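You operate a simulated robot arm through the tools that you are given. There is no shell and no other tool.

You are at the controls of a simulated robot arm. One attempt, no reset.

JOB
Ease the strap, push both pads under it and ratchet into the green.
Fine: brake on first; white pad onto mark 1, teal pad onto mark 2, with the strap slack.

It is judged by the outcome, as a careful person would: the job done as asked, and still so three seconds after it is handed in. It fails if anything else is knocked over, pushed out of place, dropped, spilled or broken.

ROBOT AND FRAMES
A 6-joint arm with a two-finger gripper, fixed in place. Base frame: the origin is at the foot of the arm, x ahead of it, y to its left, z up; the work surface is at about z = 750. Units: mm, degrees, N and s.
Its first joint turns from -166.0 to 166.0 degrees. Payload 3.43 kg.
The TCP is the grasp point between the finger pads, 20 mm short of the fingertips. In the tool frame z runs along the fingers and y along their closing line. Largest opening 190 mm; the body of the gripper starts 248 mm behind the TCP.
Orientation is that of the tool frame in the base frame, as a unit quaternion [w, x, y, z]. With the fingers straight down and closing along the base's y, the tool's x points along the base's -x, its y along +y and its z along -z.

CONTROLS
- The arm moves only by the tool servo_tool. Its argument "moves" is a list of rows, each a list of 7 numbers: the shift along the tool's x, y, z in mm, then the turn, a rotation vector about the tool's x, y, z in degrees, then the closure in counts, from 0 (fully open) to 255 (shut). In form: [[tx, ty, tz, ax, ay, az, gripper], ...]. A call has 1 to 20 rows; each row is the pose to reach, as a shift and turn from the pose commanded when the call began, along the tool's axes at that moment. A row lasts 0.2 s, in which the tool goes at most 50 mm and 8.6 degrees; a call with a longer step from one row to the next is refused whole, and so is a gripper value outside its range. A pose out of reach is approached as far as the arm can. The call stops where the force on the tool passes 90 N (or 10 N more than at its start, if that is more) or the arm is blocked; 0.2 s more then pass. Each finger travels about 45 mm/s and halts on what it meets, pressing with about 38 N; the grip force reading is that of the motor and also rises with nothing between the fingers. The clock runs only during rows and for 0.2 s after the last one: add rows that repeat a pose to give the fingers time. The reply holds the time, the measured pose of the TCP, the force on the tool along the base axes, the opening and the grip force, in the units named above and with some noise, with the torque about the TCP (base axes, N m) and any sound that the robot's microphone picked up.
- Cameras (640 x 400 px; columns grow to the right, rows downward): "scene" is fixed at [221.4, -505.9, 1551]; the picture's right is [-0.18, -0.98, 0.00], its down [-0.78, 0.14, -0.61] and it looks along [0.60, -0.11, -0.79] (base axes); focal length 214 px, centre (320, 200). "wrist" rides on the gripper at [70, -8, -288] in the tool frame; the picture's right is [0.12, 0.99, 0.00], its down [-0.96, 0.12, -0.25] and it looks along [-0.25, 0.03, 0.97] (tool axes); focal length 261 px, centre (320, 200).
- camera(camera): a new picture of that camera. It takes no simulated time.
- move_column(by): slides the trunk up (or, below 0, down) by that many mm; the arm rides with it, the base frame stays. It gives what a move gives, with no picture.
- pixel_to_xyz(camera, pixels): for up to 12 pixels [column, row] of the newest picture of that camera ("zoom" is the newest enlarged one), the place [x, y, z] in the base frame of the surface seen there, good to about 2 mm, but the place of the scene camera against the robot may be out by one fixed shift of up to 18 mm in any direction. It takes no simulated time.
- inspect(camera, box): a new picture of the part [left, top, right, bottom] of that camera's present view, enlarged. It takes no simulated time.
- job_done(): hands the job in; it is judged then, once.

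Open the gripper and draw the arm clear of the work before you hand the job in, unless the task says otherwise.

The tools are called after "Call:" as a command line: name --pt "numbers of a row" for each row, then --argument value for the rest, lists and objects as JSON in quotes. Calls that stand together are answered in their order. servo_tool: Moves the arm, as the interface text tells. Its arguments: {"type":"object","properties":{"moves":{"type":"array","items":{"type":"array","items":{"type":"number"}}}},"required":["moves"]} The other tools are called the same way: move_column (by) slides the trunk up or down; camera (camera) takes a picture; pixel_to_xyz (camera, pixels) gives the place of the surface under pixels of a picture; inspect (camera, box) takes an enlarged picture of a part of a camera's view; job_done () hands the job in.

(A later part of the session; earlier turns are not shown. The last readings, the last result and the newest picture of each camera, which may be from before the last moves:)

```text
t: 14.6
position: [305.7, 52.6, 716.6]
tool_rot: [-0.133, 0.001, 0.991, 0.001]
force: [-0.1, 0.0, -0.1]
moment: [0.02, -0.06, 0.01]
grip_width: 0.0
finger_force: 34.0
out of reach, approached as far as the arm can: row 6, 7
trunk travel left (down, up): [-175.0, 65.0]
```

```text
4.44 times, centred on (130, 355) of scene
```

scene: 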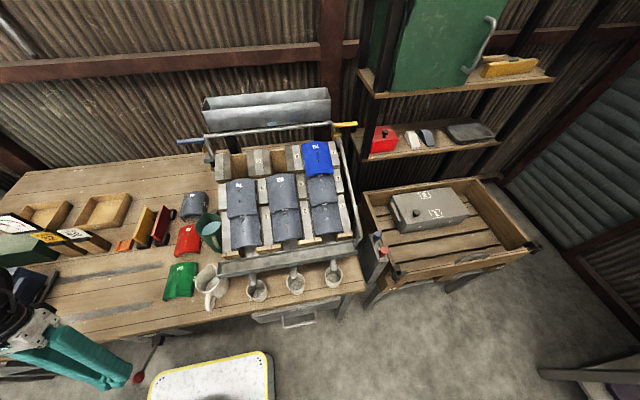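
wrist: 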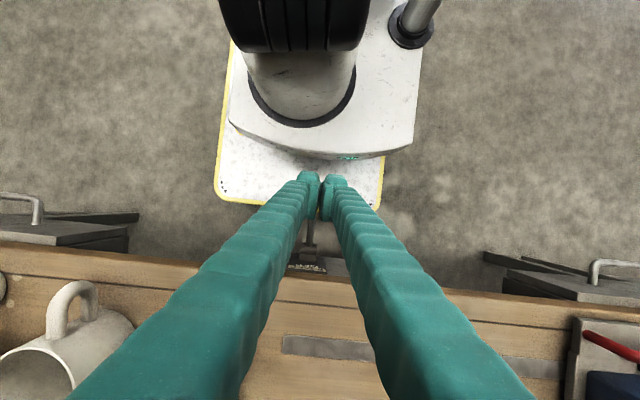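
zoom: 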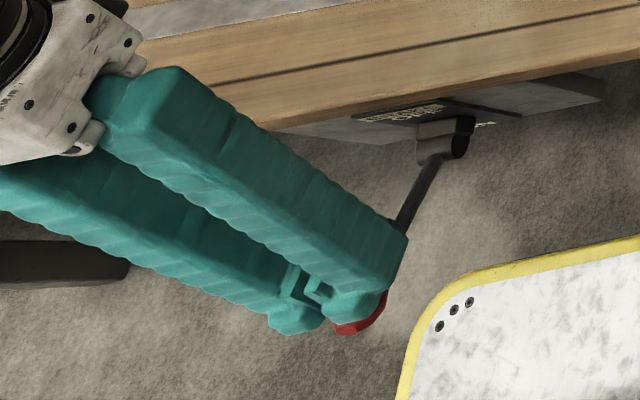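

The last rows were out of reach this low and close in, and the finger is only just touching the ball. I'll back up, lower the trunk, and then push from there.

Call:
servo_tool --pt "8 0 -29 0 0 0 255" --pt "16 0 -58 0 0 0 255" --pt "24 0 -87 0 0 0 255" --pt "31 0 -116 0 0 0 255" --pt "36 0 -135 0 0 0 255"

Call:
move_column --by -110

```text
t: 15.8
position: [304.0, 53.3, 855.9]
tool_rot: [-0.133, 0.0, 0.991, 0.001]
force: [0.1, -0.1, -1.0]
moment: [0.01, 0.03, 0.0]
grip_width: 0.0
finger_force: 34.2
trunk travel left (down, up): [-175.0, 65.0]
```

```text
t: 17.2
position: [305.3, 53.3, 746.2]
tool_rot: [-0.133, 0.0, 0.991, 0.0]
force: [-0.2, 0.1, -0.4]
moment: [0.01, 0.01, 0.01]
grip_width: 0.2
finger_force: 34.3
trunk travel left (down, up): [-65.0, 175.0]
```

The trunk is down and the TCP is at z=746, with the ball just beneath. I'll push along the arc again in small steps.

Call:
servo_tool --pt "1 -2 10 0 0 0 255" --pt "2.1 -2 20.4 0 0 0 255" --pt "4.1 -2 33.7 0 0 0 255" --pt "5 -2 46.7 0 0 0 255" --pt "5 -2 46.7 0 0 0 255"

Call:
inspect --camera "scene" --box '[60, 310, 200, 400]'

```text
t: 18.4
position: [288.9, 49.7, 702.3]
tool_rot: [-0.132, 0.001, 0.991, 0.0]
force: [0.1, -0.5, 0.1]
moment: [0.0, 0.01, -0.01]
grip_width: 0.0
finger_force: 34.4
trunk travel left (down, up): [-65.0, 175.0]
```

```text
4.44 times, centred on (130, 355) of scene
```

zoom: 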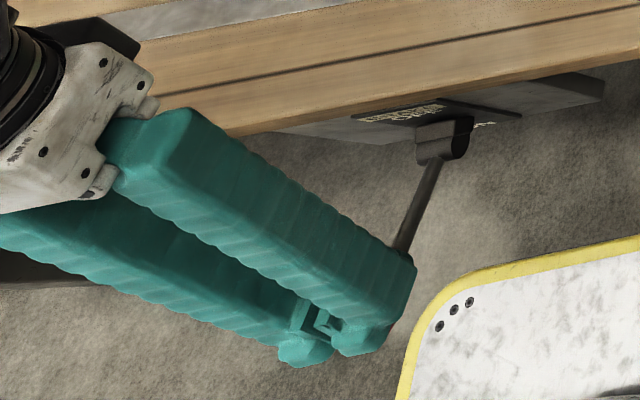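

The TCP reached (289,50,702) with no residual force, and the lever appears to have begun swinging. I'll continue down the arc.

Call:
servo_tool --pt "-0.5 0 7 0 0 0 255" --pt "-1 0 14 0 0 0 255" --pt "-2.5 0 21 0 0 0 255" --pt "-3.8 0 27.4 0 0 0 255" --pt "-3.8 0 27.4 0 0 0 255"

Call:
inspect --camera "scene" --box '[60, 310, 200, 400]'

Call:
inspect --camera "wrist" --box '[260, 150, 380, 290]'

```text
t: 19.6
position: [284.6, 53.7, 675.1]
tool_rot: [-0.133, 0.001, 0.991, 0.001]
force: [0.5, 0.1, -0.6]
moment: [0.04, 0.0, -0.01]
grip_width: 0.0
finger_force: 34.7
trunk travel left (down, up): [-65.0, 175.0]
```

```text
4.44 times, centred on (130, 355) of scene
```

zoom: 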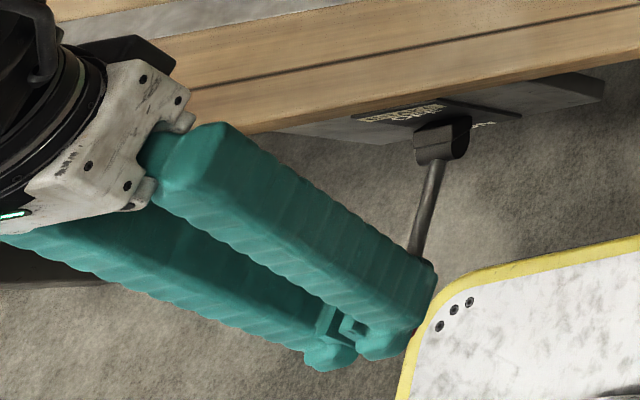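

```text
2.86 times, centred on (320, 220) of wrist
```

zoom: 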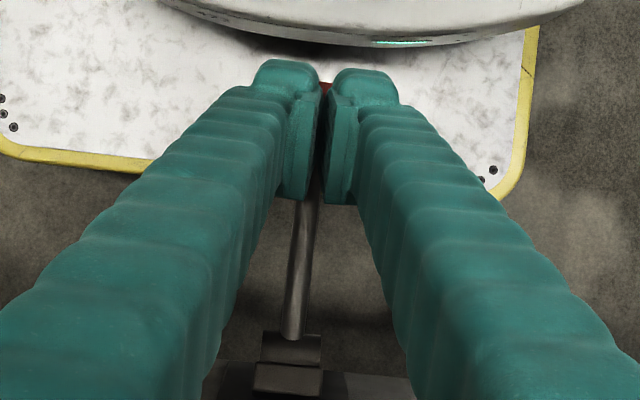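

The lever is now about horizontal and the ball shows just below the fingertips. I'll carry on to the lower half of the arc.

Call:
servo_tool --pt "-2.3 -1 6.7 0 0 0 255" --pt "-4.7 -1 13.4 0 0 0 255" --pt "-7.8 -1 19.7 0 0 0 255" --pt "-10.9 -1 26 0 0 0 255" --pt "-14.5 -1 31.5 0 0 0 255" --pt "-18.1 -1 36.7 0 0 0 255" --pt "-18.1 -1 36.7 0 0 0 255"

Call:
inspect --camera "scene" --box '[60, 310, 200, 400]'

Call:
inspect --camera "wrist" --box '[260, 150, 380, 290]'

```text
t: 21.2
position: [291.8, 50.2, 634.3]
tool_rot: [-0.132, 0.001, 0.991, 0.0]
force: [-0.3, -1.3, 0.7]
moment: [-0.03, 0.01, -0.01]
grip_width: 0.0
finger_force: 34.6
trunk travel left (down, up): [-65.0, 175.0]
```

```text
4.44 times, centred on (130, 355) of scene
```

zoom: 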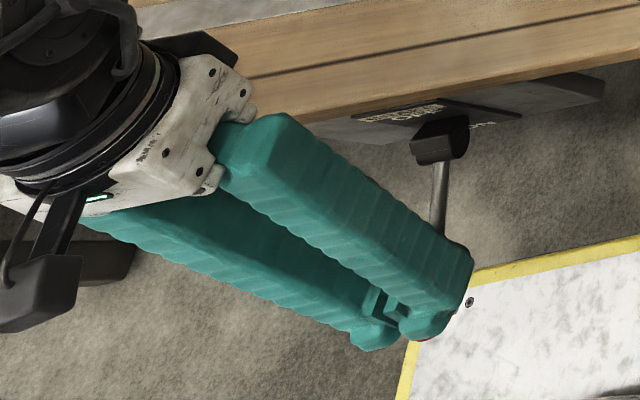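

```text
2.86 times, centred on (320, 220) of wrist
```

zoom: 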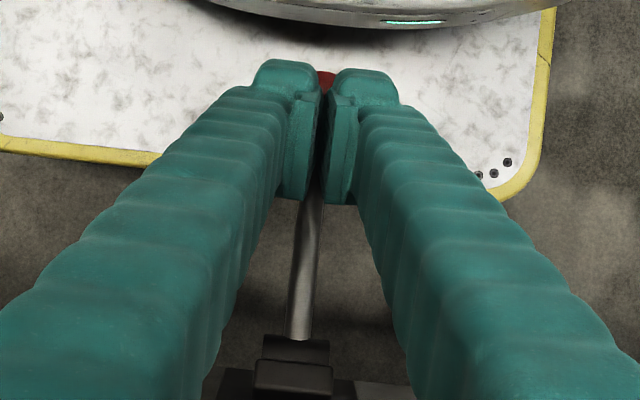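

Still no resistance and no click, with the lever about 20° below level. I'll push on towards its stop.

Call:
servo_tool --pt "-4.5 0 4.7 0 0 0 255" --pt "-8.9 0 9.3 0 0 0 255" --pt "-13.8 0 13.6 0 0 0 255" --pt "-18.6 0 17.9 0 0 0 255" --pt "-18.6 0 17.9 0 0 0 255"

Call:
inspect --camera "scene" --box '[60, 310, 200, 400]'

Call:
inspect --camera "wrist" --box '[260, 150, 380, 290]'

```text
t: 22.4
position: [302.2, 49.5, 616.8]
tool_rot: [-0.135, 0.001, 0.991, 0.001]
force: [-16.9, -0.9, 86.4]
moment: [-0.05, -1.25, 0.02]
grip_width: 6.0
finger_force: 35.0
trunk travel left (down, up): [-65.0, 175.0]
stopped in row 5: the force on the tool passed its limit at 93 N (the readings are from after the stop); the commanded pose is now the measured one
```

```text
4.44 times, centred on (130, 355) of scene
```

zoom: 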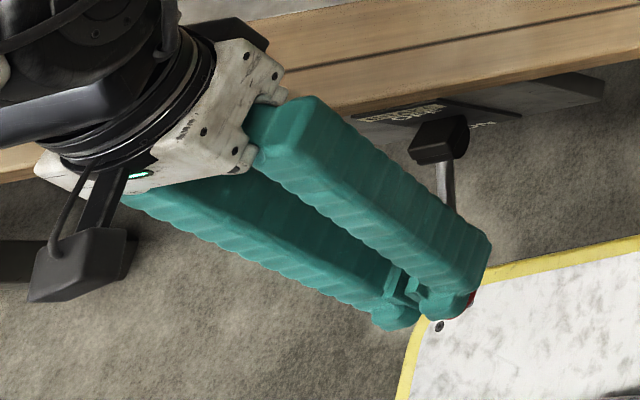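

```text
2.86 times, centred on (320, 220) of wrist
```

zoom: 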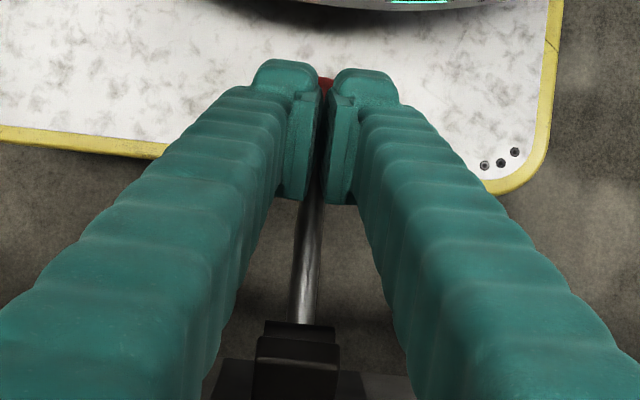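

The force jumped to 93 N at the end of travel, so the lever has reached its stop at ON. I'll back off upwards and check that it stays there.

Call:
servo_tool --pt "0 0 -10 0 0 0 255" --pt "3 0 -30 0 0 0 255" --pt "8 0 -60 0 0 0 255" --pt "16 0 -90 0 0 0 255" --pt "24 0 -120 0 0 0 255" --pt "32 0 -150 0 0 0 255" --pt "40 0 -180 0 0 0 255" --pt "48 0 -210 0 0 0 255" --pt "56 0 -240 0 0 0 255"

Call:
inspect --camera "scene" --box '[60, 310, 200, 400]'

Call:
camera --camera "wrist"

```text
t: 24.4
position: [314.2, 47.7, 858.2]
tool_rot: [-0.134, 0.001, 0.991, 0.0]
force: [0.2, 0.5, -0.3]
moment: [0.01, 0.07, 0.0]
grip_width: 0.0
finger_force: 34.6
trunk travel left (down, up): [-65.0, 175.0]
```

```text
4.44 times, centred on (130, 355) of scene
```

zoom: 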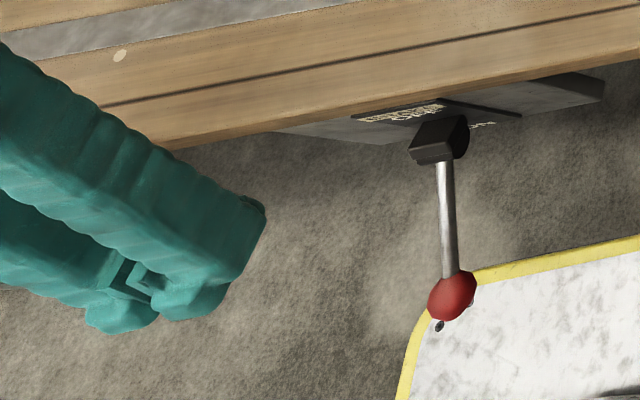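

```text
taken
```

wrist: 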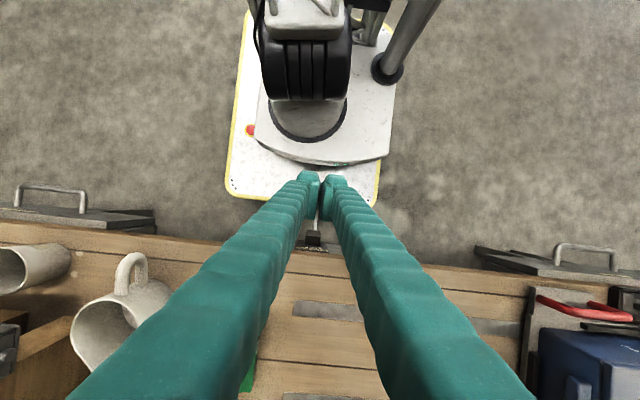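

The lever stays down at ON with nothing touching it. I'll confirm its position and measure the robot's own body heights to plan the long reach to the FREE button.

Call:
pixel_to_xyz --camera "wrist" --pixels '[[313, 240], [317, 225], [310, 110], [310, 70], [310, 20], [350, 150], [280, 150], [390, 60], [300, 5], [378, 20]]'

Call:
camera --camera "scene"

Call:
pixel_to_xyz --camera "scene" --pixels '[[162, 376], [160, 360], [158, 343]]'

```text
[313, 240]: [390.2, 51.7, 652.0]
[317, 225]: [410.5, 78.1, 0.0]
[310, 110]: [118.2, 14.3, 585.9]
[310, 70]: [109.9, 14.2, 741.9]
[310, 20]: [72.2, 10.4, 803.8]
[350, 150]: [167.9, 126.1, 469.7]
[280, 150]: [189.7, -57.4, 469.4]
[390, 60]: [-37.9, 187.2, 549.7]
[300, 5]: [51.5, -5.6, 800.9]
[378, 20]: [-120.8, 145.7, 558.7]
```

```text
taken
```

scene: 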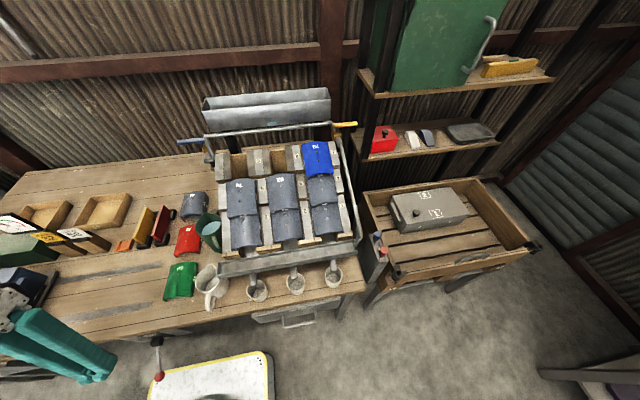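

```text
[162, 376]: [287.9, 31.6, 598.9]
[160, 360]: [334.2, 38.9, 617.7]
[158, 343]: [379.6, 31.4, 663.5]
```

The brake ball now sits near z≈600, down from about 700, so it is ON. I'll raise the trunk fully to gain reach towards the green unit.

Call:
move_column --by 175

```text
t: 26.3
position: [312.6, 49.7, 1033.4]
tool_rot: [-0.134, 0.001, 0.991, 0.001]
force: [-0.7, 0.6, -0.9]
moment: [0.02, -0.03, -0.02]
grip_width: 0.0
finger_force: 35.0
trunk travel left (down, up): [-240.0, 0.0]
```

The trunk is at its top. I'll level the tool first, then swing out towards the green unit.

Call:
servo_tool --pt "0 0 0 0 -5 0 255" --pt "0 0 0 0 -10 0 255" --pt "0 0 0 0 -15.3 0 255" --pt "0 0 0 0 -15.3 0 255"

```text
t: 27.3
position: [313.7, 47.9, 1033.8]
tool_rot: [-0.001, 0.001, 1.0, 0.001]
force: [0.3, -0.4, 0.6]
moment: [0.06, 0.03, -0.06]
grip_width: 0.0
finger_force: 34.9
trunk travel left (down, up): [-240.0, 0.0]
```

The tool is vertical. I'll swing over to (560,440,1010) and yaw so the tool's x-axis lies along the radial line.

Call:
servo_tool --pt "-13 21 1 0 0 -2.2 255" --pt "-26 42 2 0 0 -4.4 255" --pt "-39 62 3 0 0 -6.6 255" --pt "-52 83 5 0 0 -8.8 255" --pt "-65 103 6 0 0 -11 255" --pt "-78 124 8 0 0 -13.3 255" --pt "-91 145 9 0 0 -15.5 255" --pt "-104 165 10 0 0 -17.7 255" --pt "-117 186 11 0 0 -20 255" --pt "-130 206 13 0 0 -22.1 255" --pt "-143 227 14 0 0 -24.3 255" --pt "-155 248 15 0 0 -26.5 255" --pt "-168 268 17 0 0 -28.7 255" --pt "-181 289 18 0 0 -31 255" --pt "-194 310 19 0 0 -33.2 255" --pt "-207 330 20 0 0 -35.4 255" --pt "-220 351 21 0 0 -37.6 255" --pt "-233 371 23 0 0 -39.8 255" --pt "-246 392 24 0 0 -42 255" --pt "-246 392 24 0 0 -42 255"

Call:
camera --camera "wrist"

```text
t: 31.5
position: [560.8, 439.9, 1011.2]
tool_rot: [0.0, -0.358, 0.934, 0.001]
force: [0.1, 0.7, -0.1]
moment: [-0.04, -0.01, -0.01]
grip_width: 0.0
finger_force: 34.2
trunk travel left (down, up): [-240.0, 0.0]
```

```text
taken
```

wrist: 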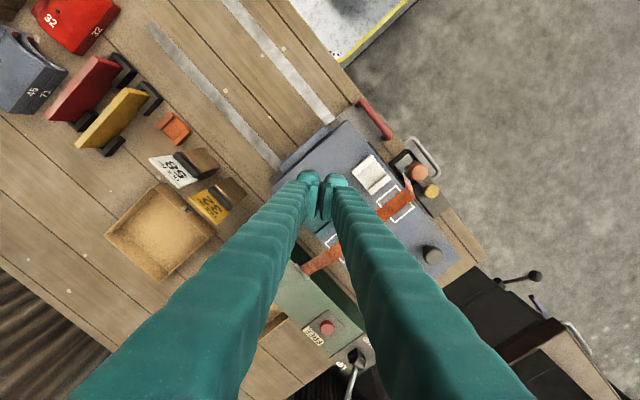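

The FREE button shows at (327,327) and the lever hub at (355,365). I'll zoom in and measure the green unit's faces.

Call:
inspect --camera "wrist" --box '[270, 290, 390, 400]'

Call:
pixel_to_xyz --camera "wrist" --pixels '[[327, 327], [314, 318], [313, 345], [340, 333], [305, 330], [285, 310], [300, 300], [356, 355], [349, 382], [350, 372], [370, 350], [330, 315]]'

```text
3.64 times, centred on (330, 345) of wrist
```

zoom: 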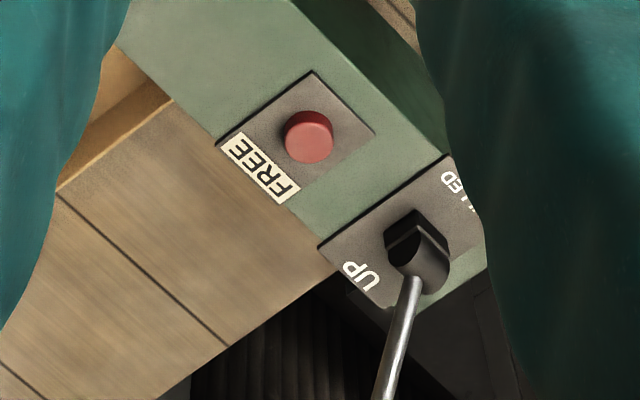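

```text
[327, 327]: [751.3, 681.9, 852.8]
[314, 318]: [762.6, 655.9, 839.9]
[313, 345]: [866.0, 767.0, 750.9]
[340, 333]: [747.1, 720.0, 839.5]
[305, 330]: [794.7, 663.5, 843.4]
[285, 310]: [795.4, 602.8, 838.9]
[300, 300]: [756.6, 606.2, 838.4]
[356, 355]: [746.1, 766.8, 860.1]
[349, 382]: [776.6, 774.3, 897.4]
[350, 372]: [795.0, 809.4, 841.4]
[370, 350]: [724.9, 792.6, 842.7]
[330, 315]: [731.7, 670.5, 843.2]
```

The unit's top is level at z≈839 and the button top is at (751,682,853), which is beyond vertical reach. I'll tilt the fingers about 25° outwards and hover over the button.

Call:
servo_tool --pt "-26 4 0 0 -2 0 255" --pt "-52 9 0 0 -4 0 255" --pt "-78 13 0 0 -6 0 255" --pt "-104 17 0 0 -8 0 255" --pt "-130 22 0 0 -10 0 255" --pt "-157 26 5 0 -12.5 0 255" --pt "-183 31 15 0 -15 0 255" --pt "-209 35 25 0 -17 0 255" --pt "-235 40 35 0 -19 0 255" --pt "-261 44 45 0 -21 0 255" --pt "-288 48 55 0 -23 0 255" --pt "-314 52.7 65 0 -25 0 255" --pt "-314 52.7 80 0 -25 0 255" --pt "-314 52.7 80 0 -25 0 255"

Call:
camera --camera "wrist"

```text
t: 34.5
position: [758.2, 688.1, 930.9]
tool_rot: [0.201, -0.349, 0.912, 0.079]
force: [-0.4, 0.7, 0.0]
moment: [-0.01, -0.04, 0.01]
grip_width: 0.1
finger_force: 34.2
trunk travel left (down, up): [-240.0, 0.0]
```

```text
taken
```

wrist: 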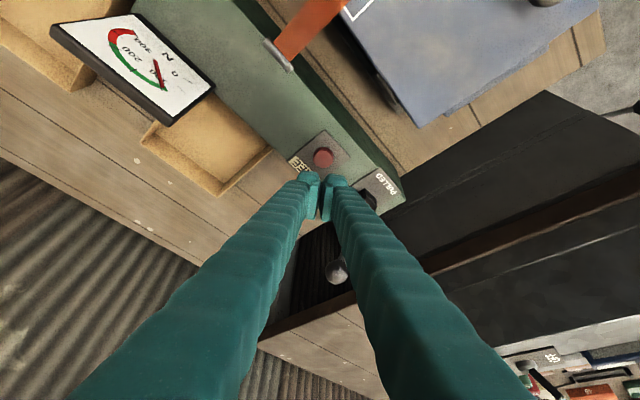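

The hover pose was reached, with the button at (323,157) just inside the fingertips. I'll zoom in on the button and the gauge before pressing.

Call:
inspect --camera "wrist" --box '[270, 110, 410, 220]'

Call:
inspect --camera "wrist" --box '[40, 0, 230, 130]'

Call:
pixel_to_xyz --camera "wrist" --pixels '[[323, 157], [320, 152], [300, 172], [370, 200], [337, 272], [385, 182], [312, 20]]'

```text
3.64 times, centred on (340, 165) of wrist
```

zoom: 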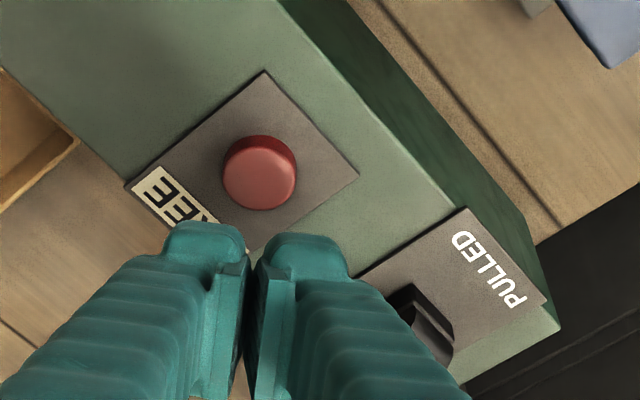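

```text
3.08 times, centred on (135, 65) of wrist
```

zoom: 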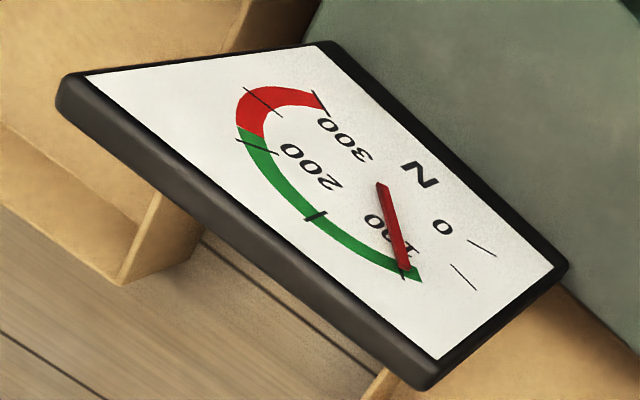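

```text
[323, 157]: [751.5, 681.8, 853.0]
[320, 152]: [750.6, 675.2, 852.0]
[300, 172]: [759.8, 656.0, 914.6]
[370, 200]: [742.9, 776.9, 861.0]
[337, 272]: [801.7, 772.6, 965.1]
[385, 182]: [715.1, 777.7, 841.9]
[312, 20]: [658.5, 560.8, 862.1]
```

The gauge reads about 100, at the low end of the green, which runs to roughly 215. Now I'll press straight down on FREE in small steps with the force guard.

Call:
servo_tool --pt "8.5 0 18 0 0 0 255" --pt "16.9 0 36.2 0 0 0 255" --pt "19.5 0 41.7 0 0 0 255" --pt "20.7 0 44.4 0 0 0 255" --pt "22 0 47.1 0 0 0 255" --pt "22.8 0 48.9 0 0 0 255" --pt "23.6 0 50.7 0 0 0 255"

Call:
camera --camera "wrist"

```text
t: 36.1
position: [759.8, 688.3, 873.6]
tool_rot: [0.202, -0.349, 0.912, 0.08]
force: [0.5, -1.4, 3.0]
moment: [0.0, -0.01, 0.05]
grip_width: 6.1
finger_force: 34.4
trunk travel left (down, up): [-240.0, 0.0]
heard: click
```

```text
taken
```

wrist: 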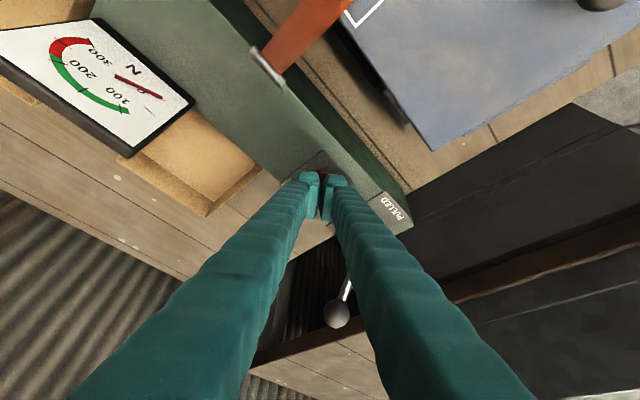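

A click was heard and the needle swung to about 0. I'll back off the button and confirm the strap stays slack.

Call:
servo_tool --pt "-10 0 -20 0 0 0 255" --pt "-20 0 -42 0 0 0 255" --pt "-28 0 -62 0 0 0 255" --pt "-28 0 -62 0 0 0 255"

Call:
camera --camera "wrist"

Call:
inspect --camera "wrist" --box '[40, 0, 230, 130]'

Call:
inspect --camera "wrist" --box '[230, 0, 400, 110]'

```text
t: 37.1
position: [760.3, 687.8, 941.7]
tool_rot: [0.201, -0.349, 0.912, 0.079]
force: [-0.4, 0.5, -0.2]
moment: [0.0, 0.01, 0.02]
grip_width: 0.0
finger_force: 34.4
trunk travel left (down, up): [-240.0, 0.0]
```

```text
taken
```

wrist: 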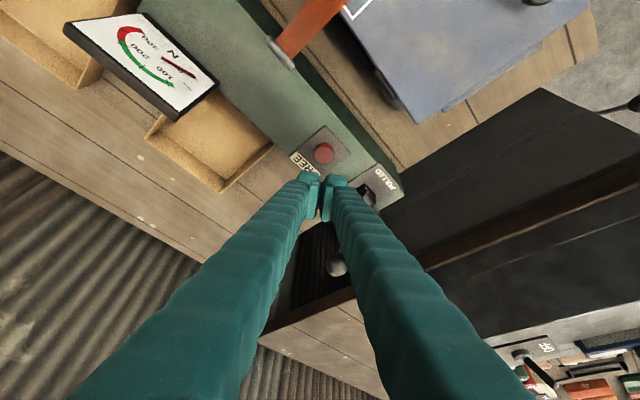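

```text
3.08 times, centred on (135, 65) of wrist
```

zoom: 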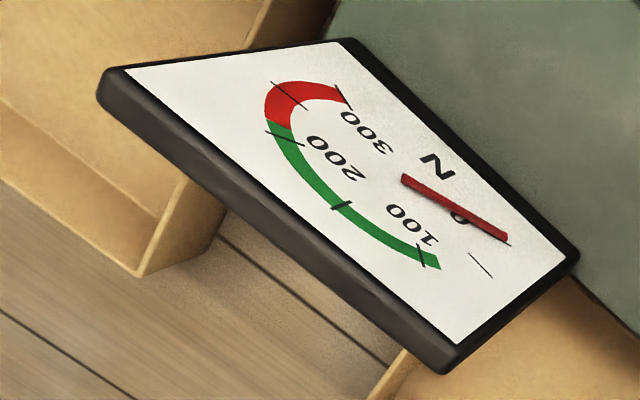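

```text
3.64 times, centred on (315, 55) of wrist
```

zoom: 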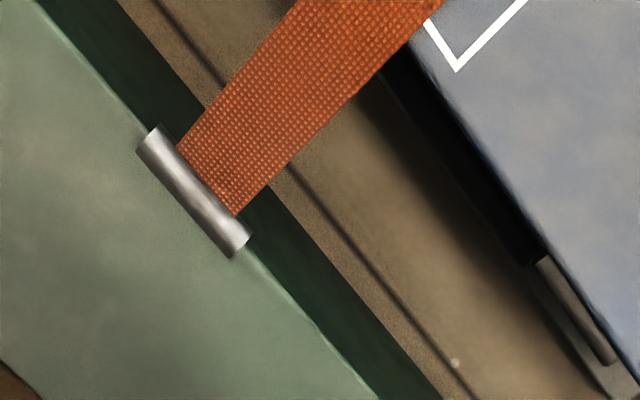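

The needle rests at 0, so the strap is eased. I'll retreat to look at the box, the slack strap and the pads.

Call:
servo_tool --pt "15 -2 -28 0 0 0 255" --pt "35 -6 -45 0 2 0 255" --pt "57 -10 -60 0 4 0 255" --pt "79 -14 -75 0 6 0 255" --pt "101 -19 -90 0 8 0 255" --pt "123 -23 -105 0 10 0 255" --pt "145 -28 -120 0 12.5 0 255" --pt "167 -32 -135 0 15 0 255" --pt "190 -37 -150 0 17.5 0 255" --pt "212 -42 -165 0 20 0 255" --pt "234 -46 -180 0 22.5 0 255" --pt "256 -50.7 -194.7 0 25 0 255" --pt "256 -50.7 -194.7 0 25 0 255"

```text
t: 39.9
position: [561.1, 440.1, 1002.4]
tool_rot: [-0.006, -0.356, 0.935, -0.001]
force: [0.6, -0.9, 0.4]
moment: [0.01, -0.01, 0.03]
grip_width: 0.0
finger_force: 34.5
trunk travel left (down, up): [-240.0, 0.0]
```

Now I'll turn the gripper back to zero yaw and shift to view the box from the side of the pads.

Call:
servo_tool --pt "11 8 0 0 0 7 255" --pt "22 16 0 0 0 14 255" --pt "33 24 0 0 0 21 255" --pt "45 32 0 0 0 28 255" --pt "56 40 0 0 0 35 255" --pt "67 46.7 0 0 0 41.7 255" --pt "67 46.7 0 0 0 41.7 255"

Call:
camera --camera "wrist"

```text
t: 41.5
position: [476.5, 430.6, 1010.7]
tool_rot: [-0.002, -0.002, 1.0, 0.001]
force: [-0.3, 0.1, -0.1]
moment: [0.05, 0.0, 0.02]
grip_width: 0.0
finger_force: 34.1
trunk travel left (down, up): [-240.0, 0.0]
```

```text
taken
```

wrist: 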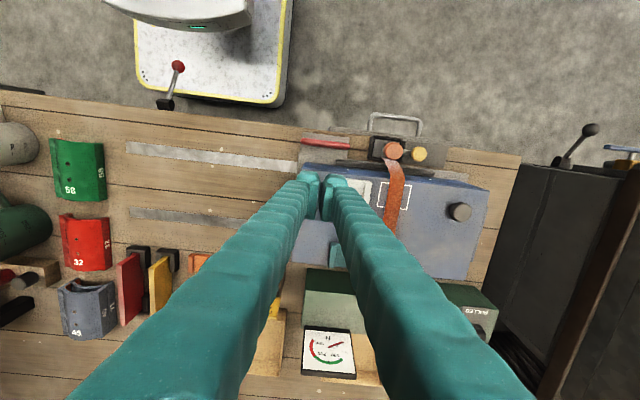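

The strap now looks bulged near (397,190). I'll zoom in and measure its height against the box top.

Call:
inspect --camera "wrist" --box '[330, 130, 490, 240]'

Call:
pixel_to_xyz --camera "wrist" --pixels '[[392, 168], [396, 180], [398, 195], [395, 210], [391, 225], [358, 190], [372, 182], [385, 200], [405, 205], [410, 190]]'

```text
3.64 times, centred on (410, 185) of wrist
```

zoom: 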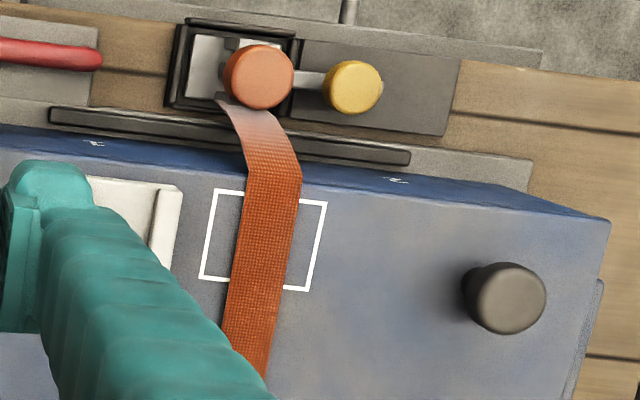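

```text
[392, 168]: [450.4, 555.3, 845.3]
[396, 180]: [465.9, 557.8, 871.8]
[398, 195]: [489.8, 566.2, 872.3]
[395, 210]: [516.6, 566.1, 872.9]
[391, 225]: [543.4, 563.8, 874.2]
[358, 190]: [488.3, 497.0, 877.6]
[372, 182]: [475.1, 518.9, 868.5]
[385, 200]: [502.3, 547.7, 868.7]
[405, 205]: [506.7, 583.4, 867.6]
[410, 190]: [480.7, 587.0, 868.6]
```

The strap lies loosely, at z≈872 over the box top at 868. I'll shift sideways to see the pads clearly and measure their edges and ribs.

Call:
servo_tool --pt "0 -20 0 0 0 0 255" --pt "0 -40 0 0 0 0 255" --pt "0 -60 0 0 0 0 255" --pt "0 -80 0 0 0 0 255" --pt "0 -80 0 0 0 0 255"

Call:
camera --camera "wrist"

Call:
inspect --camera "wrist" --box '[340, 120, 530, 280]'

```text
t: 42.7
position: [477.0, 350.5, 1009.1]
tool_rot: [-0.001, -0.001, 1.0, 0.001]
force: [-0.1, 0.2, -0.9]
moment: [-0.03, -0.02, 0.01]
grip_width: 0.1
finger_force: 34.0
trunk travel left (down, up): [-240.0, 0.0]
```

```text
taken
```

wrist: 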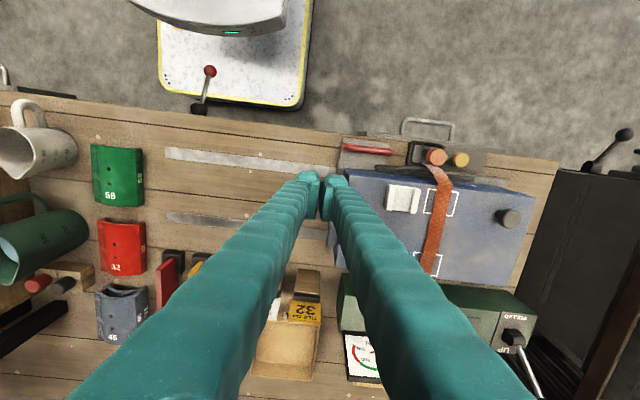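

```text
2.50 times, centred on (435, 200) of wrist
```

zoom: 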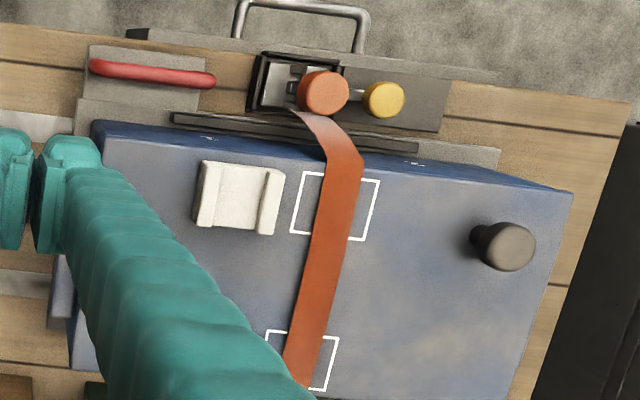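

I'll measure the white pad's edges, its ribs and mark 1 directly in this zoomed picture.

Call:
pixel_to_xyz --camera "zoom" --pixels '[[207, 195], [211, 166], [203, 224], [200, 200], [240, 200], [270, 203], [274, 176], [264, 230], [297, 205], [370, 210], [320, 175], [345, 238]]'

Call:
inspect --camera "wrist" --box '[375, 175, 455, 225]'

```text
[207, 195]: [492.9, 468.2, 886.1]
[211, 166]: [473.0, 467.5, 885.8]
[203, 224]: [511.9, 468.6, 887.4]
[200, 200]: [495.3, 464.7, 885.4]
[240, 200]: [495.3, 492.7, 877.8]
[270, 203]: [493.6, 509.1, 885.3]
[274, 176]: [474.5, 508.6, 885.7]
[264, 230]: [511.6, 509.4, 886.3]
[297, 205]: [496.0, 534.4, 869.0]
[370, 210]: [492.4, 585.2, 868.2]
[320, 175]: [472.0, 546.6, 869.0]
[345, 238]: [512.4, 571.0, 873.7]
```

```text
8.00 times, centred on (415, 200) of wrist
```

zoom: 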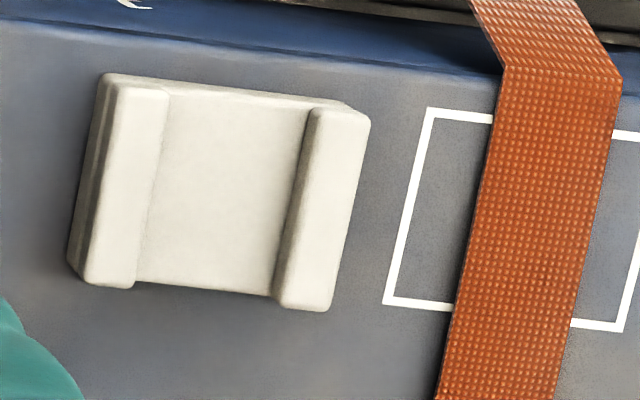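

The white pad spans y≈463–514 with ribs up to z=886. Mark 1 has the same footprint, about 71 mm to the left. I'll measure the mark corners and pad edges finely in this 8× picture.

Call:
pixel_to_xyz --camera "zoom" --pixels '[[430, 112], [387, 302], [409, 200], [635, 137], [615, 326], [460, 115], [420, 304], [590, 324], [108, 85], [82, 275], [355, 118], [315, 300]]'

```text
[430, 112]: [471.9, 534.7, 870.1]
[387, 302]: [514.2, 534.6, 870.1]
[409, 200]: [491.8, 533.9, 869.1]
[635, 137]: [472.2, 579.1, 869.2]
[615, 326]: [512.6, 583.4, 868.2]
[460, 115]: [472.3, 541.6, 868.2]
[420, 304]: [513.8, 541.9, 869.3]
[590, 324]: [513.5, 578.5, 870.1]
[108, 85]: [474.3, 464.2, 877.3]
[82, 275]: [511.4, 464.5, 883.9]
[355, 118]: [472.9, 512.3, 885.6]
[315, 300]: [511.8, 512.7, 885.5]
```

Mark 1 is centred at about (493,559.5) and the white pad at (492.5,488.5), so this is a pure +y push of about 71 mm. I'll come down behind the pad with closed fingers.

Call:
servo_tool --pt "-8 30 0 0 0 0 255" --pt "-16 60 10 0 0 0 255" --pt "-16 83 40 0 0 0 255" --pt "-16 83 65 0 0 0 255" --pt "-16 83 85 0 0 0 255" --pt "-16 83 95 0 0 0 255" --pt "-16 83 105 0 0 0 255" --pt "-16 83 105 0 0 0 255"

Call:
camera --camera "wrist"

```text
t: 44.5
position: [492.2, 434.1, 905.3]
tool_rot: [-0.001, -0.002, 1.0, 0.001]
force: [0.4, 0.4, 1.2]
moment: [0.01, 0.0, -0.04]
grip_width: 0.2
finger_force: 34.4
trunk travel left (down, up): [-240.0, 0.0]
```

```text
taken
```

wrist: 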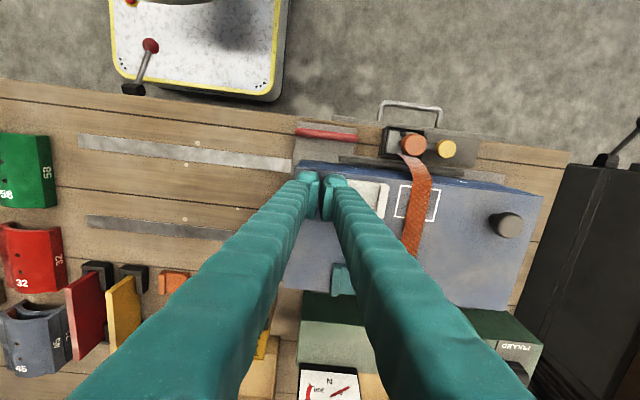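

The fingertips are at z≈885, just behind the white pad. I'll zoom to check the lineup, then go down the last 12 mm.

Call:
inspect --camera "wrist" --box '[280, 140, 460, 260]'

Call:
servo_tool --pt "0 0 6 0 0 0 255" --pt "0 0 11.5 0 0 0 255" --pt "0 0 11.5 0 0 0 255"

```text
3.33 times, centred on (370, 200) of wrist
```

zoom: 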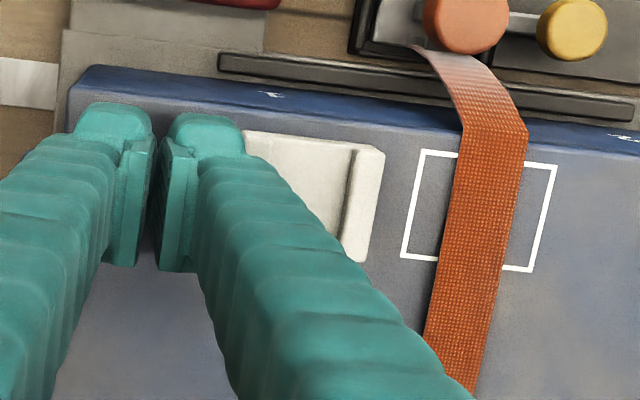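

```text
t: 45.3
position: [494.0, 433.5, 893.2]
tool_rot: [-0.001, -0.002, 1.0, 0.001]
force: [0.9, 0.0, 0.1]
moment: [-0.01, -0.02, -0.02]
grip_width: 0.2
finger_force: 34.6
trunk travel left (down, up): [-240.0, 0.0]
```

At z=893 there's no contact with the box. I'll push the white pad slowly in +y and pause before it reaches the strap.

Call:
servo_tool --pt "0 5 0 0 0 0 255" --pt "0 10 0 0 0 0 255" --pt "0 14 0 0 0 0 255" --pt "0 18 0 0 0 0 255" --pt "0 22 0 0 0 0 255" --pt "0 26 0 0 0 0 255" --pt "0 30 0 0 0 0 255" --pt "0 34 0 0 0 0 255" --pt "0 34 0 0 0 0 255"

Call:
inspect --camera "wrist" --box '[280, 140, 460, 260]'

```text
t: 47.3
position: [493.7, 466.9, 893.0]
tool_rot: [0.0, -0.002, 1.0, 0.001]
force: [-0.6, -0.9, 0.9]
moment: [0.0, 0.0, 0.0]
grip_width: 0.0
finger_force: 34.4
trunk travel left (down, up): [-240.0, 0.0]
```

```text
3.33 times, centred on (370, 200) of wrist
```

zoom: 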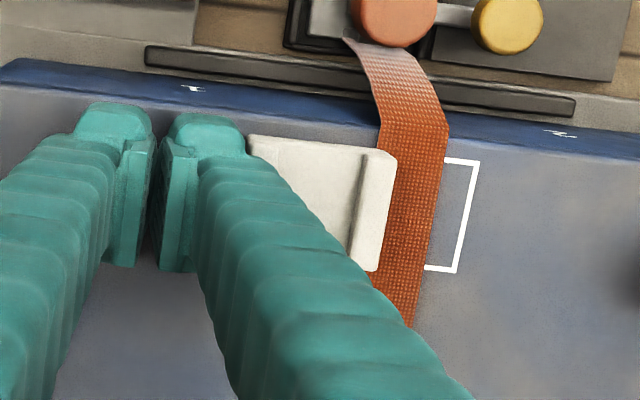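

The pad slides freely and its leading rib has just reached the strap. I'll measure its place and continue with short, slow pushes.

Call:
pixel_to_xyz --camera "zoom" --pixels '[[385, 200], [378, 205], [392, 158], [372, 262], [410, 200], [410, 260], [462, 215], [260, 140]]'

Call:
servo_tool --pt "0 4 0 0 0 0 255" --pt "0 8 0 0 0 0 255" --pt "0 12 0 0 0 0 255" --pt "0 12 0 0 0 0 255"

Call:
inspect --camera "wrist" --box '[280, 140, 460, 260]'

```text
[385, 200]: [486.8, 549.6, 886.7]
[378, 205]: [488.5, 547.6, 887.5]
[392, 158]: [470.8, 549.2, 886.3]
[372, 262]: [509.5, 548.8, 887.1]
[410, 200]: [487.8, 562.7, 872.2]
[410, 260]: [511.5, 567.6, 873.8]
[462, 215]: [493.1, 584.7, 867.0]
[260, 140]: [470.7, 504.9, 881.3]
```

```text
t: 48.3
position: [491.8, 479.6, 892.8]
tool_rot: [-0.001, -0.001, 1.0, 0.0]
force: [0.1, -0.5, 0.3]
moment: [0.02, -0.02, -0.03]
grip_width: 0.1
finger_force: 34.7
trunk travel left (down, up): [-240.0, 0.0]
```

```text
3.33 times, centred on (370, 200) of wrist
```

zoom: 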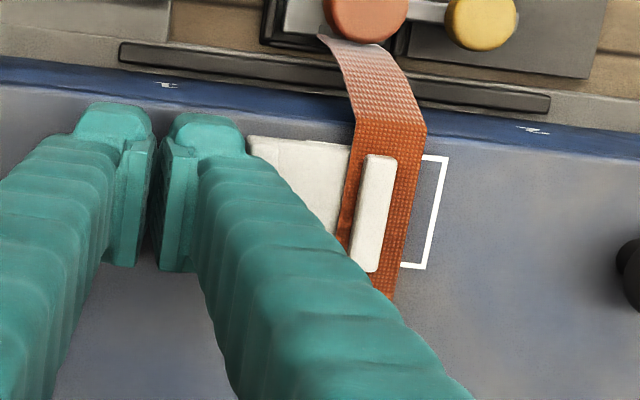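

The strap rides over the pad, with the leading rib through to the far side, and there's almost no force. I'll measure the rib now to compute the remaining distance.

Call:
pixel_to_xyz --camera "zoom" --pixels '[[376, 210], [392, 165], [368, 262], [364, 210], [390, 205], [434, 210], [400, 230], [352, 160], [420, 265]]'

Call:
inspect --camera "wrist" --box '[350, 170, 420, 230]'

```text
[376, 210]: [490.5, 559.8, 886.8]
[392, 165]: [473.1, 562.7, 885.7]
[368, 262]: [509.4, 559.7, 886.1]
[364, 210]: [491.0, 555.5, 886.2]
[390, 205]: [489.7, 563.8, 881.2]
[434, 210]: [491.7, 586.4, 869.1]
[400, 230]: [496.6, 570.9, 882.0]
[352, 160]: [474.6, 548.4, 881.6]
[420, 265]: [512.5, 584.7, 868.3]
```

```text
6.67 times, centred on (385, 200) of wrist
```

zoom: 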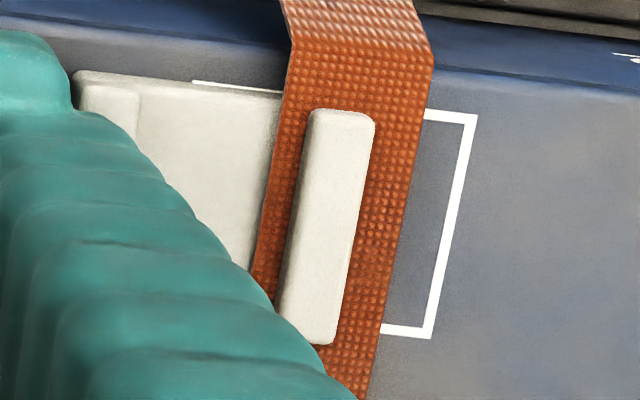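

The leading rib's far edge is at y≈564 and the mark's far line at about 585, so roughly 21 mm remain. I'll push 14 mm more, then re-measure.

Call:
servo_tool --pt "0 4 0 0 0 0 255" --pt "0 8 0 0 0 0 255" --pt "0 11 0 0 0 0 255" --pt "0 14 0 0 0 0 255" --pt "0 14 0 0 0 0 255"

Call:
inspect --camera "wrist" --box '[310, 150, 430, 230]'

```text
t: 49.5
position: [492.1, 494.1, 893.9]
tool_rot: [-0.001, -0.002, 1.0, 0.001]
force: [0.4, -0.5, -0.8]
moment: [0.02, -0.01, -0.01]
grip_width: 0.0
finger_force: 34.1
trunk travel left (down, up): [-240.0, 0.0]
```

```text
5.00 times, centred on (370, 190) of wrist
```

zoom: 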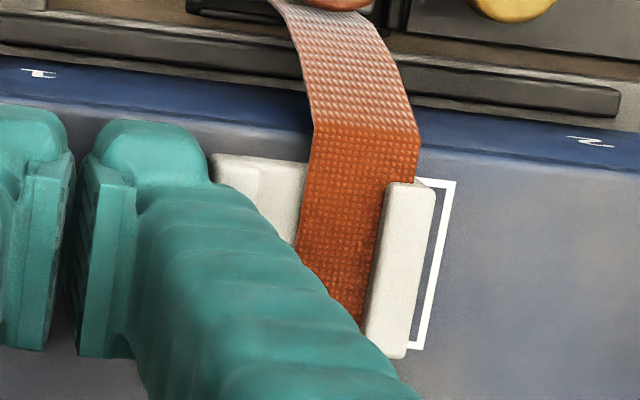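

The strap is inside the channel now and the rib's far edge is close to the mark's far line. I'll measure what's left.

Call:
pixel_to_xyz --camera "zoom" --pixels '[[430, 260], [423, 265], [408, 265], [390, 265], [440, 265], [442, 255], [435, 190], [400, 350], [450, 185], [425, 345], [300, 165], [230, 160]]'

```text
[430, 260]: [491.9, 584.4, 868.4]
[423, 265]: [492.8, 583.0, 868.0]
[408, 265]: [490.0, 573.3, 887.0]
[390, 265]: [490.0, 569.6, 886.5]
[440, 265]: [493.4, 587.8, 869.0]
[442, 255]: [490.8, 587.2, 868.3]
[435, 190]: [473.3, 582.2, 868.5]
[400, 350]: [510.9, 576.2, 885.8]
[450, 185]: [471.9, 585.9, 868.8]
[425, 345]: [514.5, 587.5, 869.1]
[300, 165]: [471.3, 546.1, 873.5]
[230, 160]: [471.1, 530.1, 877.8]
```

The rib's far edge is at about 578.5 and should reach about 585, so I'll push 6.5 mm more and then retreat sideways to inspect.

Call:
servo_tool --pt "0 3 0 0 0 0 255" --pt "0 6.5 0 0 0 0 255" --pt "0 6.5 0 0 0 0 255"

Call:
servo_tool --pt "0 -8 0 0 0 0 255" --pt "0 -25 0 0 0 0 255" --pt "0 -50 -10 0 0 0 255" --pt "0 -75 -30 0 0 0 255" --pt "0 -95 -60 0 0 0 255" --pt "0 -95 -90 0 0 0 255"

Call:
camera --camera "wrist"

Call:
inspect --camera "wrist" --box '[370, 150, 480, 230]'

```text
t: 50.3
position: [492.5, 499.0, 891.8]
tool_rot: [-0.001, -0.002, 1.0, 0.001]
force: [0.0, -0.5, -0.7]
moment: [0.01, 0.0, -0.02]
grip_width: 0.0
finger_force: 34.5
trunk travel left (down, up): [-240.0, 0.0]
```

```text
t: 51.7
position: [494.9, 405.6, 983.8]
tool_rot: [-0.001, -0.002, 1.0, 0.001]
force: [1.1, -0.9, -0.6]
moment: [-0.03, 0.09, 0.01]
grip_width: 0.0
finger_force: 34.5
trunk travel left (down, up): [-240.0, 0.0]
```

```text
taken
```

wrist: 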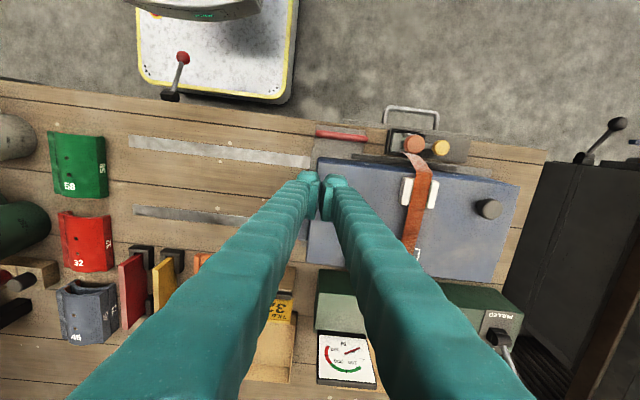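

```text
5.00 times, centred on (425, 190) of wrist
```

zoom: 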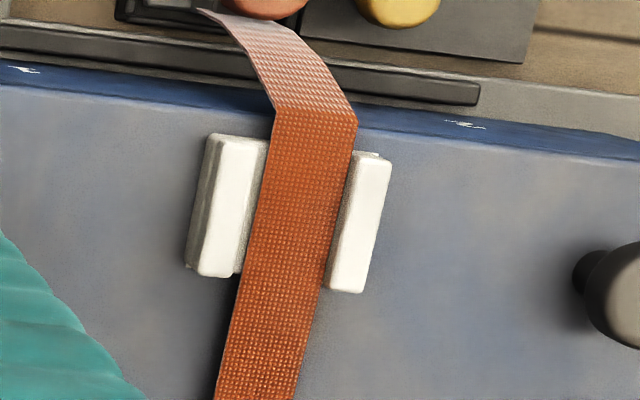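

The white pad now covers mark 1 with the strap seated between its ribs. I'll measure its final position.

Call:
pixel_to_xyz --camera "zoom" --pixels '[[218, 145], [198, 265], [232, 205], [212, 205], [250, 205], [340, 225], [372, 225], [357, 225], [385, 160], [342, 290], [372, 160], [195, 225]]'

Call:
inspect --camera "wrist" --box '[395, 165, 450, 220]'

```text
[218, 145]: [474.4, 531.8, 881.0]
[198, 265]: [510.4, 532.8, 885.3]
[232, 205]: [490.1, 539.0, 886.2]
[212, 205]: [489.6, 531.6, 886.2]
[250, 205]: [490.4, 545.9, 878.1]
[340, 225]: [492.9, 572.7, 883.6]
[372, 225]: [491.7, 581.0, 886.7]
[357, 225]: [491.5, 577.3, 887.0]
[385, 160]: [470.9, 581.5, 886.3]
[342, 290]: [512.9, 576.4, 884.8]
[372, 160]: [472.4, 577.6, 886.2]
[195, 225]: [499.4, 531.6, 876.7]
```

```text
7.27 times, centred on (422, 192) of wrist
```

zoom: 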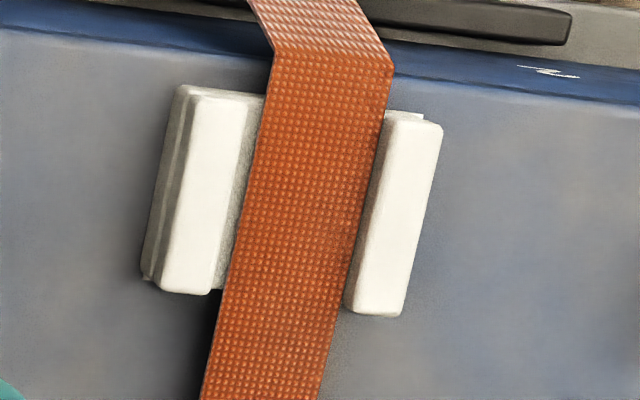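

The pad spans y≈531.7–582.3, centred near 557, about 3 mm short of the mark's centre at 560. I'll go back along the same path and nudge it 3 mm further.

Call:
servo_tool --pt "0 0 30 0 0 0 255" --pt "0 20 60 0 0 0 255" --pt "0 45 80 0 0 0 255" --pt "0 70 90 0 0 0 255" --pt "0 85 90 0 0 0 255" --pt "0 93 90 0 0 0 255" --pt "0 96 90 0 0 0 255" --pt "0 98 90 0 0 0 255" --pt "0 98 90 0 0 0 255"

Call:
servo_tool --pt "0 -8 0 0 0 0 255" --pt "0 -25 0 0 0 0 255" --pt "0 -50 -10 0 0 0 255" --pt "0 -75 -30 0 0 0 255" --pt "0 -95 -60 0 0 0 255" --pt "0 -95 -90 0 0 0 255"

Call:
camera --camera "wrist"

Call:
inspect --camera "wrist" --box '[370, 150, 480, 230]'

```text
t: 53.7
position: [491.8, 503.0, 893.3]
tool_rot: [0.0, -0.002, 1.0, 0.0]
force: [0.1, -0.8, 0.4]
moment: [-0.03, 0.0, 0.04]
grip_width: 0.0
finger_force: 33.8
trunk travel left (down, up): [-240.0, 0.0]
```

```text
t: 55.1
position: [493.7, 406.7, 983.4]
tool_rot: [-0.001, -0.002, 1.0, 0.001]
force: [0.7, -0.2, 1.0]
moment: [-0.04, 0.06, -0.02]
grip_width: 0.0
finger_force: 35.0
trunk travel left (down, up): [-240.0, 0.0]
```

```text
taken
```

wrist: 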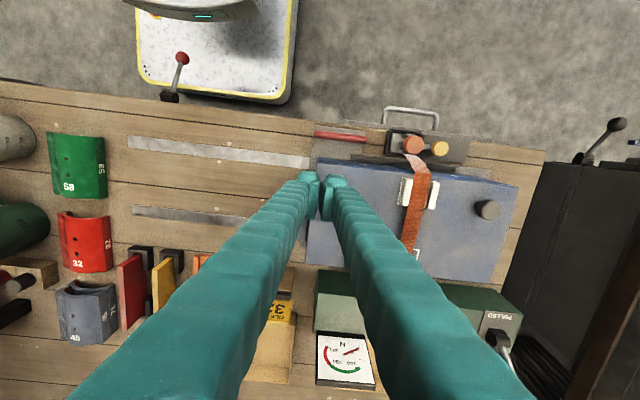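

```text
5.00 times, centred on (425, 190) of wrist
```

zoom: 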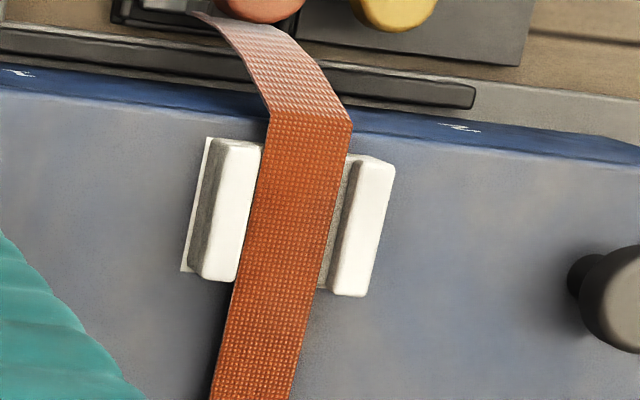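

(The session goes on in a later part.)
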